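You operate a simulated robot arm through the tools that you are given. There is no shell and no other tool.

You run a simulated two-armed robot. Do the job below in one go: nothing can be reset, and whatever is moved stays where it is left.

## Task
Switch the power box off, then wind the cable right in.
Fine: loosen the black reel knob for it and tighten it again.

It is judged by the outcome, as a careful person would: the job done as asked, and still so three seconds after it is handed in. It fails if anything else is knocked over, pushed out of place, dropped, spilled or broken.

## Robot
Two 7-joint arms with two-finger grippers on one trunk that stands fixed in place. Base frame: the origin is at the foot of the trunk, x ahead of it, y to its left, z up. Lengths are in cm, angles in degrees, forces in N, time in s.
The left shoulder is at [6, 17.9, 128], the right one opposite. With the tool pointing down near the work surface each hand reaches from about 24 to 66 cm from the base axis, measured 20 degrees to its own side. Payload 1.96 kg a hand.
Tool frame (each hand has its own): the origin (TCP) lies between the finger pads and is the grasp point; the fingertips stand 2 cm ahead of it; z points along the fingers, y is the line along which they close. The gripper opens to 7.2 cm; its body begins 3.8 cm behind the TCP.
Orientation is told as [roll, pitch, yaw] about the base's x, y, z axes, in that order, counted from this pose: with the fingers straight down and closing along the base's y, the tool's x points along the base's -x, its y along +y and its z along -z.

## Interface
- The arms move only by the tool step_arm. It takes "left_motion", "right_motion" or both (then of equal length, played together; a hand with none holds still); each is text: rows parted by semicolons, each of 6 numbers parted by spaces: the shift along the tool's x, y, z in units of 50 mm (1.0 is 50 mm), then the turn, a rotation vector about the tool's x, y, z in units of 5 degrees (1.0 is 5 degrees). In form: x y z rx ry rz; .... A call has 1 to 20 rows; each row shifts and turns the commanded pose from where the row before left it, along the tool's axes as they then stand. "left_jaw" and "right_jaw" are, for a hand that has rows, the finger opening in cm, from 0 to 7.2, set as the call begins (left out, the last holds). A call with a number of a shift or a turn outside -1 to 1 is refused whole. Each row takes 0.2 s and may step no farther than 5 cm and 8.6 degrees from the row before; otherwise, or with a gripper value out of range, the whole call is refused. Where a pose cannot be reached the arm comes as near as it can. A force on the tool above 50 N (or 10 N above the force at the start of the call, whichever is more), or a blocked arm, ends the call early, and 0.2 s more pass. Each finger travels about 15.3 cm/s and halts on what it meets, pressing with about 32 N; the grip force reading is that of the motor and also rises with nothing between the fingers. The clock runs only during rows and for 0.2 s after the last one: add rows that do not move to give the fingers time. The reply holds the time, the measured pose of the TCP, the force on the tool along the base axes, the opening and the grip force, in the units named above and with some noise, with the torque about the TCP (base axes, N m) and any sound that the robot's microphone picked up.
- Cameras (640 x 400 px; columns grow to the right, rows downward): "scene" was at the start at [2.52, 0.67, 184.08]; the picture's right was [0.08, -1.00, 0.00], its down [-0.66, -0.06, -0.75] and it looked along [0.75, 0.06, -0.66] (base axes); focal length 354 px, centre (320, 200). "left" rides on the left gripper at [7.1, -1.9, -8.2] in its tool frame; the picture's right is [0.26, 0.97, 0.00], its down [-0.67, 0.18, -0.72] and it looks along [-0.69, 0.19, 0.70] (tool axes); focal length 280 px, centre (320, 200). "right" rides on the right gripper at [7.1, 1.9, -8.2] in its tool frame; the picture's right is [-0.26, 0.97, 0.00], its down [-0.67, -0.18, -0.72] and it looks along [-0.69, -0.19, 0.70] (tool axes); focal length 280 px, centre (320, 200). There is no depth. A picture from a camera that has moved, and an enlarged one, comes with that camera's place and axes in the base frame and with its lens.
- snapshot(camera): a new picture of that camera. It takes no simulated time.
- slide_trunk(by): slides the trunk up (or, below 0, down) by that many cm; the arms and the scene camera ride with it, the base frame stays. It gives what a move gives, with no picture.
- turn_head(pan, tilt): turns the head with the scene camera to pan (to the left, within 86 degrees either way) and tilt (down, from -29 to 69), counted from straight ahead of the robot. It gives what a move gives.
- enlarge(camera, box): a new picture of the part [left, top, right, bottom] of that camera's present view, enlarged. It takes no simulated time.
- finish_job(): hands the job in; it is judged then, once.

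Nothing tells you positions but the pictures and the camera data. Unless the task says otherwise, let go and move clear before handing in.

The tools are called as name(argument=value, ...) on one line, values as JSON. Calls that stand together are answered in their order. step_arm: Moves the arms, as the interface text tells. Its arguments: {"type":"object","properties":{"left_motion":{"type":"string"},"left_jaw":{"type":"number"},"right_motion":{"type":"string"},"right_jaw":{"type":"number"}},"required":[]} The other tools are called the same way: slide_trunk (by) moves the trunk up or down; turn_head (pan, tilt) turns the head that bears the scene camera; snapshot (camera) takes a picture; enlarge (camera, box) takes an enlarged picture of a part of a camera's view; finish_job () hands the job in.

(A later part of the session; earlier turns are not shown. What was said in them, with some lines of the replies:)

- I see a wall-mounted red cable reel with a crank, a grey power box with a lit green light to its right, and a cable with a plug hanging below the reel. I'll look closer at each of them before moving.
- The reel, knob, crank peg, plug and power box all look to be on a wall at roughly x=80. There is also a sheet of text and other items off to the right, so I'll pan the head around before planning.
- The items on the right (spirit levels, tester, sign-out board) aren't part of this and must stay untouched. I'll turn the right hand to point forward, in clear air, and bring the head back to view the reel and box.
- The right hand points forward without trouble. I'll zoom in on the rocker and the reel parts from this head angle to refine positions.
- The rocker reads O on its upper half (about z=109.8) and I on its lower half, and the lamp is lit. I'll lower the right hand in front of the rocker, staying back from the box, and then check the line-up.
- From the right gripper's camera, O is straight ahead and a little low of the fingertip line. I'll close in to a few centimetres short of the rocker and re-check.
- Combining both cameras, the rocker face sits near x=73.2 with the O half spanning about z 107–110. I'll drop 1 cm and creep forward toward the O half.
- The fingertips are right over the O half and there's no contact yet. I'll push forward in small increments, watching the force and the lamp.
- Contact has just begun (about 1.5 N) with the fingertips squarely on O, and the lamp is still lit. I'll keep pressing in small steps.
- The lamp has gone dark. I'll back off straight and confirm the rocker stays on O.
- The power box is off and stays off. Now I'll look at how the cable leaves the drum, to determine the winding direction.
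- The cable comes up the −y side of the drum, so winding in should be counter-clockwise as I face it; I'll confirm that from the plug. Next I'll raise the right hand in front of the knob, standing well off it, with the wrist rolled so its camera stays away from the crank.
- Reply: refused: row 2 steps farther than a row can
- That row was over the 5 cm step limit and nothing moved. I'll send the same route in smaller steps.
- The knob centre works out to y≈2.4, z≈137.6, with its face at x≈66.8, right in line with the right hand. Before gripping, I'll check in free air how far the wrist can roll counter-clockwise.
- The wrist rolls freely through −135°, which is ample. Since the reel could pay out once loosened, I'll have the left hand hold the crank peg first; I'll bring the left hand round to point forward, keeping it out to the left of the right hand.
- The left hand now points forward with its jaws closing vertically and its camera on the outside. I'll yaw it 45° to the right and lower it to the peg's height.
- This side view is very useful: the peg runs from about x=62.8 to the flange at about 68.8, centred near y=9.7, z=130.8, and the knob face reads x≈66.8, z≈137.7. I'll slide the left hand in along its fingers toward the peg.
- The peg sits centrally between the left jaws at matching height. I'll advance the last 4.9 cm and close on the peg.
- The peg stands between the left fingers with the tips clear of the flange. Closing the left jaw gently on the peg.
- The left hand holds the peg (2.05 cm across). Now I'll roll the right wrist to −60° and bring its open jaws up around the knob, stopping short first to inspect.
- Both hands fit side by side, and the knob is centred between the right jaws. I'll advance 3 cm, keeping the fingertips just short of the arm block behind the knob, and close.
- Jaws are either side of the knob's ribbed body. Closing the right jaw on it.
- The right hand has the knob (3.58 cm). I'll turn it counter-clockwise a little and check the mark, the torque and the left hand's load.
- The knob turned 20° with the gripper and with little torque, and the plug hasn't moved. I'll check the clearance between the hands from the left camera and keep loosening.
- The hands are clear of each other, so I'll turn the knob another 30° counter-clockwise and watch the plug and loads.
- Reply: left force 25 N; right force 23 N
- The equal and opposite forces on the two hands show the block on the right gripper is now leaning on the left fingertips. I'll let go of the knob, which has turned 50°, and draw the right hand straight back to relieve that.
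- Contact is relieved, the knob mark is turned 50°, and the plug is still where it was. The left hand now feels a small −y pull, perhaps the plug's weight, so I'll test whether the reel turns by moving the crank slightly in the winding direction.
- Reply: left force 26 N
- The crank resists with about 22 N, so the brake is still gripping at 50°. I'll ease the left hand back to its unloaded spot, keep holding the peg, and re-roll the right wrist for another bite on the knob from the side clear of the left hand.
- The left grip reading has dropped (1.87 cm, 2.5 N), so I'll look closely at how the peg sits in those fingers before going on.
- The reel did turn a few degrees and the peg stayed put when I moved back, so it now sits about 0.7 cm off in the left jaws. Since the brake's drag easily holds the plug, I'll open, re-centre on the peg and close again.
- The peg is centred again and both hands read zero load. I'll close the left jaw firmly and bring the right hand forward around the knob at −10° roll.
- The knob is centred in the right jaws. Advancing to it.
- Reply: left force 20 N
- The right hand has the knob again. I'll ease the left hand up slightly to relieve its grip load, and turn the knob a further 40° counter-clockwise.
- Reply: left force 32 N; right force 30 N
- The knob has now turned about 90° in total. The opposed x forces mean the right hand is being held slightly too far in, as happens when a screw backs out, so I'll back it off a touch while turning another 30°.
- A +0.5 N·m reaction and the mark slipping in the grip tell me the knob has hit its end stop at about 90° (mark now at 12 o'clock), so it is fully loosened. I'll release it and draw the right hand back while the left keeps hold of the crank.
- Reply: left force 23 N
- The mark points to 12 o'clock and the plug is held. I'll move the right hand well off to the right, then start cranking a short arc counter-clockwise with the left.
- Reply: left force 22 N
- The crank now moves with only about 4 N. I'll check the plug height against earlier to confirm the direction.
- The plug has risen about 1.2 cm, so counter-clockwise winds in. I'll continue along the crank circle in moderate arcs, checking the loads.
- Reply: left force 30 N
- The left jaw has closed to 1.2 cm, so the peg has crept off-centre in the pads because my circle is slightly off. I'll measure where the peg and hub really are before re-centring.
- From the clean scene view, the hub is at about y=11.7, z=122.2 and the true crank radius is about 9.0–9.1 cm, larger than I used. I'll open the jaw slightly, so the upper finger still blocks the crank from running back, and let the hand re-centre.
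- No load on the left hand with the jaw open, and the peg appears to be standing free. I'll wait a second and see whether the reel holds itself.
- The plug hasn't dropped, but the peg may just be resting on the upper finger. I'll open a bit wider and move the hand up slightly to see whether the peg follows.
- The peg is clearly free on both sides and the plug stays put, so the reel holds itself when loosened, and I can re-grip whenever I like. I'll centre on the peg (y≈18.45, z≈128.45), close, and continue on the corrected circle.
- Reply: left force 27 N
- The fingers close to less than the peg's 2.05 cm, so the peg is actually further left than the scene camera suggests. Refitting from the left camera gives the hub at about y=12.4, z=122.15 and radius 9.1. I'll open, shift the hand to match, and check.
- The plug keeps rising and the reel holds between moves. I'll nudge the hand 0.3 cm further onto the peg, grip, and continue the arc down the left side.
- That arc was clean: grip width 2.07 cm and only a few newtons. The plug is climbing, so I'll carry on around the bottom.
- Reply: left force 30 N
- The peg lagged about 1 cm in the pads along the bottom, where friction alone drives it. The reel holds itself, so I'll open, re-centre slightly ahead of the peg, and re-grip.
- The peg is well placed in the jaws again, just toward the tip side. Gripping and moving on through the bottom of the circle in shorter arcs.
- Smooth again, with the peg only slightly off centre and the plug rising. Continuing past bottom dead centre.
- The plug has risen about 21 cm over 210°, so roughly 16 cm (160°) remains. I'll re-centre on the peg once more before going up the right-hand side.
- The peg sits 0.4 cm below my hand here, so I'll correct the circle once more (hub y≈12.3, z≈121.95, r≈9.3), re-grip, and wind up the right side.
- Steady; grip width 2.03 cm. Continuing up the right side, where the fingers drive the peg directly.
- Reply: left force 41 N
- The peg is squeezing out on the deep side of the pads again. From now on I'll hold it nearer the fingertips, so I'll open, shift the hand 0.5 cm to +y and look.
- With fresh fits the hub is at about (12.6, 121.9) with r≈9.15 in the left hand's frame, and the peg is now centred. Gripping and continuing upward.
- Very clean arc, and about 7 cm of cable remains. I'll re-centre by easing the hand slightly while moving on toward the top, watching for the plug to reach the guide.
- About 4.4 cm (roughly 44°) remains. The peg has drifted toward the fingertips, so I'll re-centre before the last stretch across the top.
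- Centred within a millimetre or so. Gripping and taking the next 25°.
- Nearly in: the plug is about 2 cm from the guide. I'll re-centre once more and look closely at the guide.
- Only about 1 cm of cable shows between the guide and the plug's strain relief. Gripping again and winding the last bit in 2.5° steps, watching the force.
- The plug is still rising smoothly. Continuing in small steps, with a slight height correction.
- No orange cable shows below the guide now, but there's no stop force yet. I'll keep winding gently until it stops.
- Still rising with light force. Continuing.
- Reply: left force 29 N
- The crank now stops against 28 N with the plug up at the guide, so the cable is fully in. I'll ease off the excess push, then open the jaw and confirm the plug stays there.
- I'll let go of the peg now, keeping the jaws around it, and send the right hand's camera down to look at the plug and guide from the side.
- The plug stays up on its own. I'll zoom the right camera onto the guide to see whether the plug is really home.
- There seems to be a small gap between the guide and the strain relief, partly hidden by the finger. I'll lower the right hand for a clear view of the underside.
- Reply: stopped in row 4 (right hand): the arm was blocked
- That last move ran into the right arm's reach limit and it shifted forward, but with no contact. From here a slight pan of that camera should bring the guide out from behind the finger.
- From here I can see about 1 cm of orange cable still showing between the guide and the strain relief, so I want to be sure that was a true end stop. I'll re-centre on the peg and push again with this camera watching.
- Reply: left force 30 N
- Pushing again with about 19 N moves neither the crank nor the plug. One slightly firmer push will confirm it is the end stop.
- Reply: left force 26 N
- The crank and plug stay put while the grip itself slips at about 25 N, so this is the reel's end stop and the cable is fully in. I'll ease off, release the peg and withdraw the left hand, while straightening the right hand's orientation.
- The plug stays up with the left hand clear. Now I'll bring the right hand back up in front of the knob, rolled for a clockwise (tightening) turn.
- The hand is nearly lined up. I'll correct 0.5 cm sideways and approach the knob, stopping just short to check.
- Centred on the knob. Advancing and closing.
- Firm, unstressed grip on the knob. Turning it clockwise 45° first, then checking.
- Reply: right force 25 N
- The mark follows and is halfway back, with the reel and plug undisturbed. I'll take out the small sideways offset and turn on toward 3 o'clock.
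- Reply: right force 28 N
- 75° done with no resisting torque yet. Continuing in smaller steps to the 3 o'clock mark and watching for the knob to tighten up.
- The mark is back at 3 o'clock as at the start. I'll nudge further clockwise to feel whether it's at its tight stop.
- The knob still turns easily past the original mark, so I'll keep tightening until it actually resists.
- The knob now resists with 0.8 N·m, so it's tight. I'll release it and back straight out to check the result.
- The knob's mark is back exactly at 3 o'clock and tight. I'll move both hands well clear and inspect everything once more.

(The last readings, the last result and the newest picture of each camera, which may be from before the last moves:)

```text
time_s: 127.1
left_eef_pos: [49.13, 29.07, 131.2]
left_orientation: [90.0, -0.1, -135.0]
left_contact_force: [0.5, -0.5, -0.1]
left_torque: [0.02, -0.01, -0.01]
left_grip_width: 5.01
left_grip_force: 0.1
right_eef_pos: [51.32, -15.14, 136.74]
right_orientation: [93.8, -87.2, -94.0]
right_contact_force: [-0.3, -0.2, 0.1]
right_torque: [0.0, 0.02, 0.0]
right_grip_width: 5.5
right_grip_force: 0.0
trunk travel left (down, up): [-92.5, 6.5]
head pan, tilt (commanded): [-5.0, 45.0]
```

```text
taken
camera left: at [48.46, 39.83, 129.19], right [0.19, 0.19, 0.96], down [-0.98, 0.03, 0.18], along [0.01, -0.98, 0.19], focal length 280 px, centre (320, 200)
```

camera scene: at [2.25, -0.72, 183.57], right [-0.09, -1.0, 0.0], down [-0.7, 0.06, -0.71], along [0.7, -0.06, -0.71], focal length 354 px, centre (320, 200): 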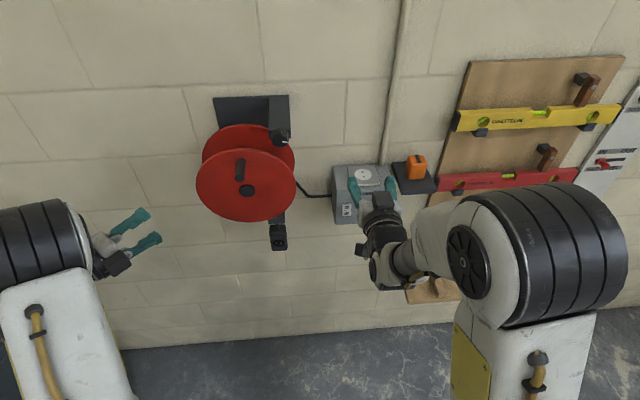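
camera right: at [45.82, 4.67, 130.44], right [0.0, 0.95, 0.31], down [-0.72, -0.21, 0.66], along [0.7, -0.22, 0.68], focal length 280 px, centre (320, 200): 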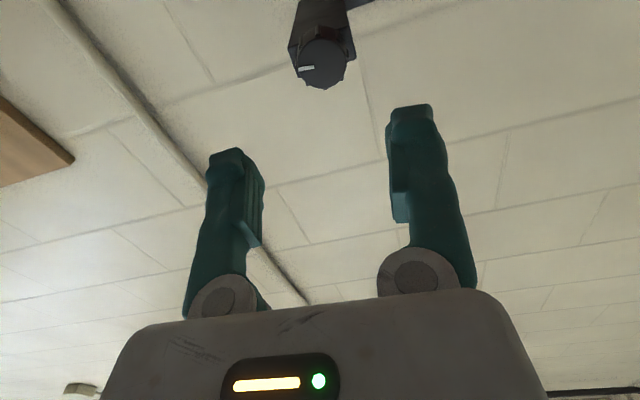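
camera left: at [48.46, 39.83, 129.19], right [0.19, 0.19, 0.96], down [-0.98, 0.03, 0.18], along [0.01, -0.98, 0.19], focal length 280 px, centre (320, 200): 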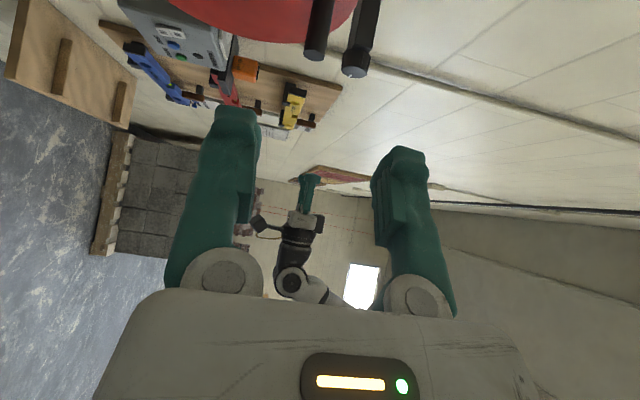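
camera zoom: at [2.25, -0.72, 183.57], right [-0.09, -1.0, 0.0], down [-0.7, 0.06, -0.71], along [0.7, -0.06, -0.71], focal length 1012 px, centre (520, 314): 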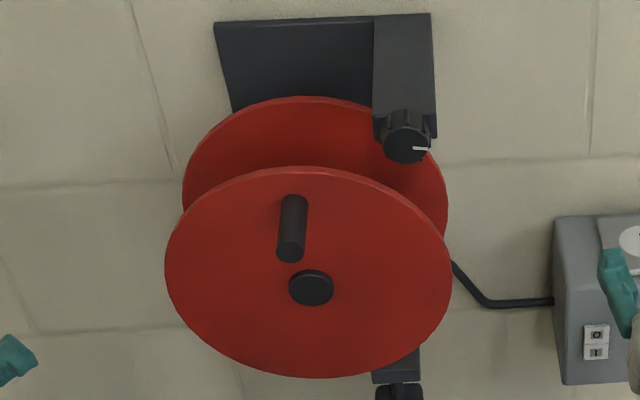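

The plug is still up at the guide, the crank sits at top dead centre against its stop, and the knob is tight. One last look at the power box and neighbours.

enlarge(camera="left", box=[110, 0, 270, 110])

turn_head(pan=-25, tilt=40)

snapshot(camera="scene")

```text
3.64 times, centred on (190, 55) of left
camera zoom: at [48.46, 39.83, 129.19], right [0.19, 0.19, 0.96], down [-0.98, 0.03, 0.18], along [0.01, -0.98, 0.19], focal length 1020 px, centre (793, 727)
```

zoom: 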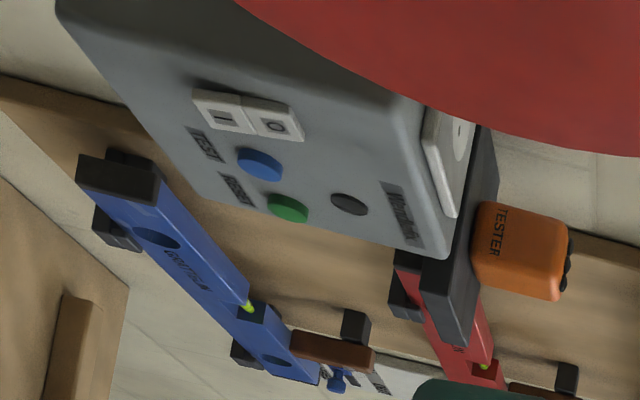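

```text
time_s: 127.9
left_eef_pos: [49.13, 29.16, 131.11]
left_orientation: [90.0, 0.0, -135.0]
left_contact_force: [0.7, -1.0, -0.6]
left_torque: [-0.01, 0.01, -0.01]
left_grip_width: 5.01
left_grip_force: 0.1
right_eef_pos: [51.35, -15.05, 136.7]
right_orientation: [94.1, -87.2, -94.3]
right_contact_force: [-0.6, -1.0, 1.0]
right_torque: [0.02, -0.02, 0.01]
right_grip_width: 5.5
right_grip_force: 0.0
trunk travel left (down, up): [-92.5, 6.5]
head pan, tilt (commanded): [-25.0, 40.0]
```

```text
taken
camera scene: at [1.86, -3.59, 184.29], right [-0.42, -0.91, 0.0], down [-0.58, 0.27, -0.77], along [0.69, -0.32, -0.64], focal length 354 px, centre (320, 200)
```

scene: 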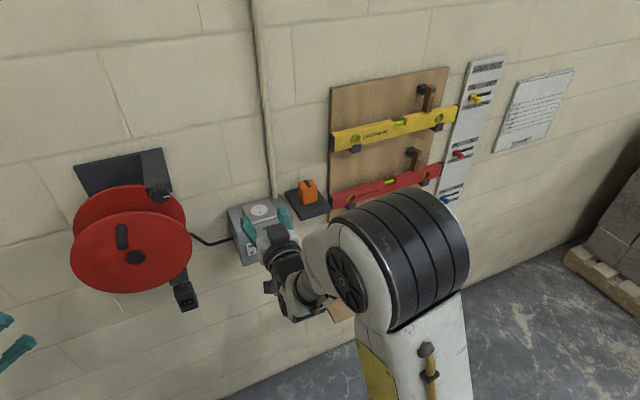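

The rocker is on O with the lamp dark. The cable is wound to its stop, the knob is tight at its original mark, and the tester and levels are undisturbed. Both hands are clear, so I'm handing in.

finish_job()

```text
The job is handed in.
```

The power box is off, the cable is wound right in, and the black reel knob is tight again.

- **Power box:** I pressed the rocker to O first. The lamp went out and has stayed out.
- **Cable:** I wound it about one full turn, until the crank stopped with the plug up at the guide. Pushing harder, up to about 25 N, moved neither the crank nor the plug. From the side, about 1 cm of orange cable still shows between the guide and the plug. I took this as the reel's end stop.
- **Knob:** I loosened it about 90° for the winding. Then I turned it back until it resisted firmly, with its white mark pointing right as it did at the start.

I let go of everything and moved both hands clear. After that the plug was still up at the guide. The tester, spirit levels and sign-out board looked undisturbed.
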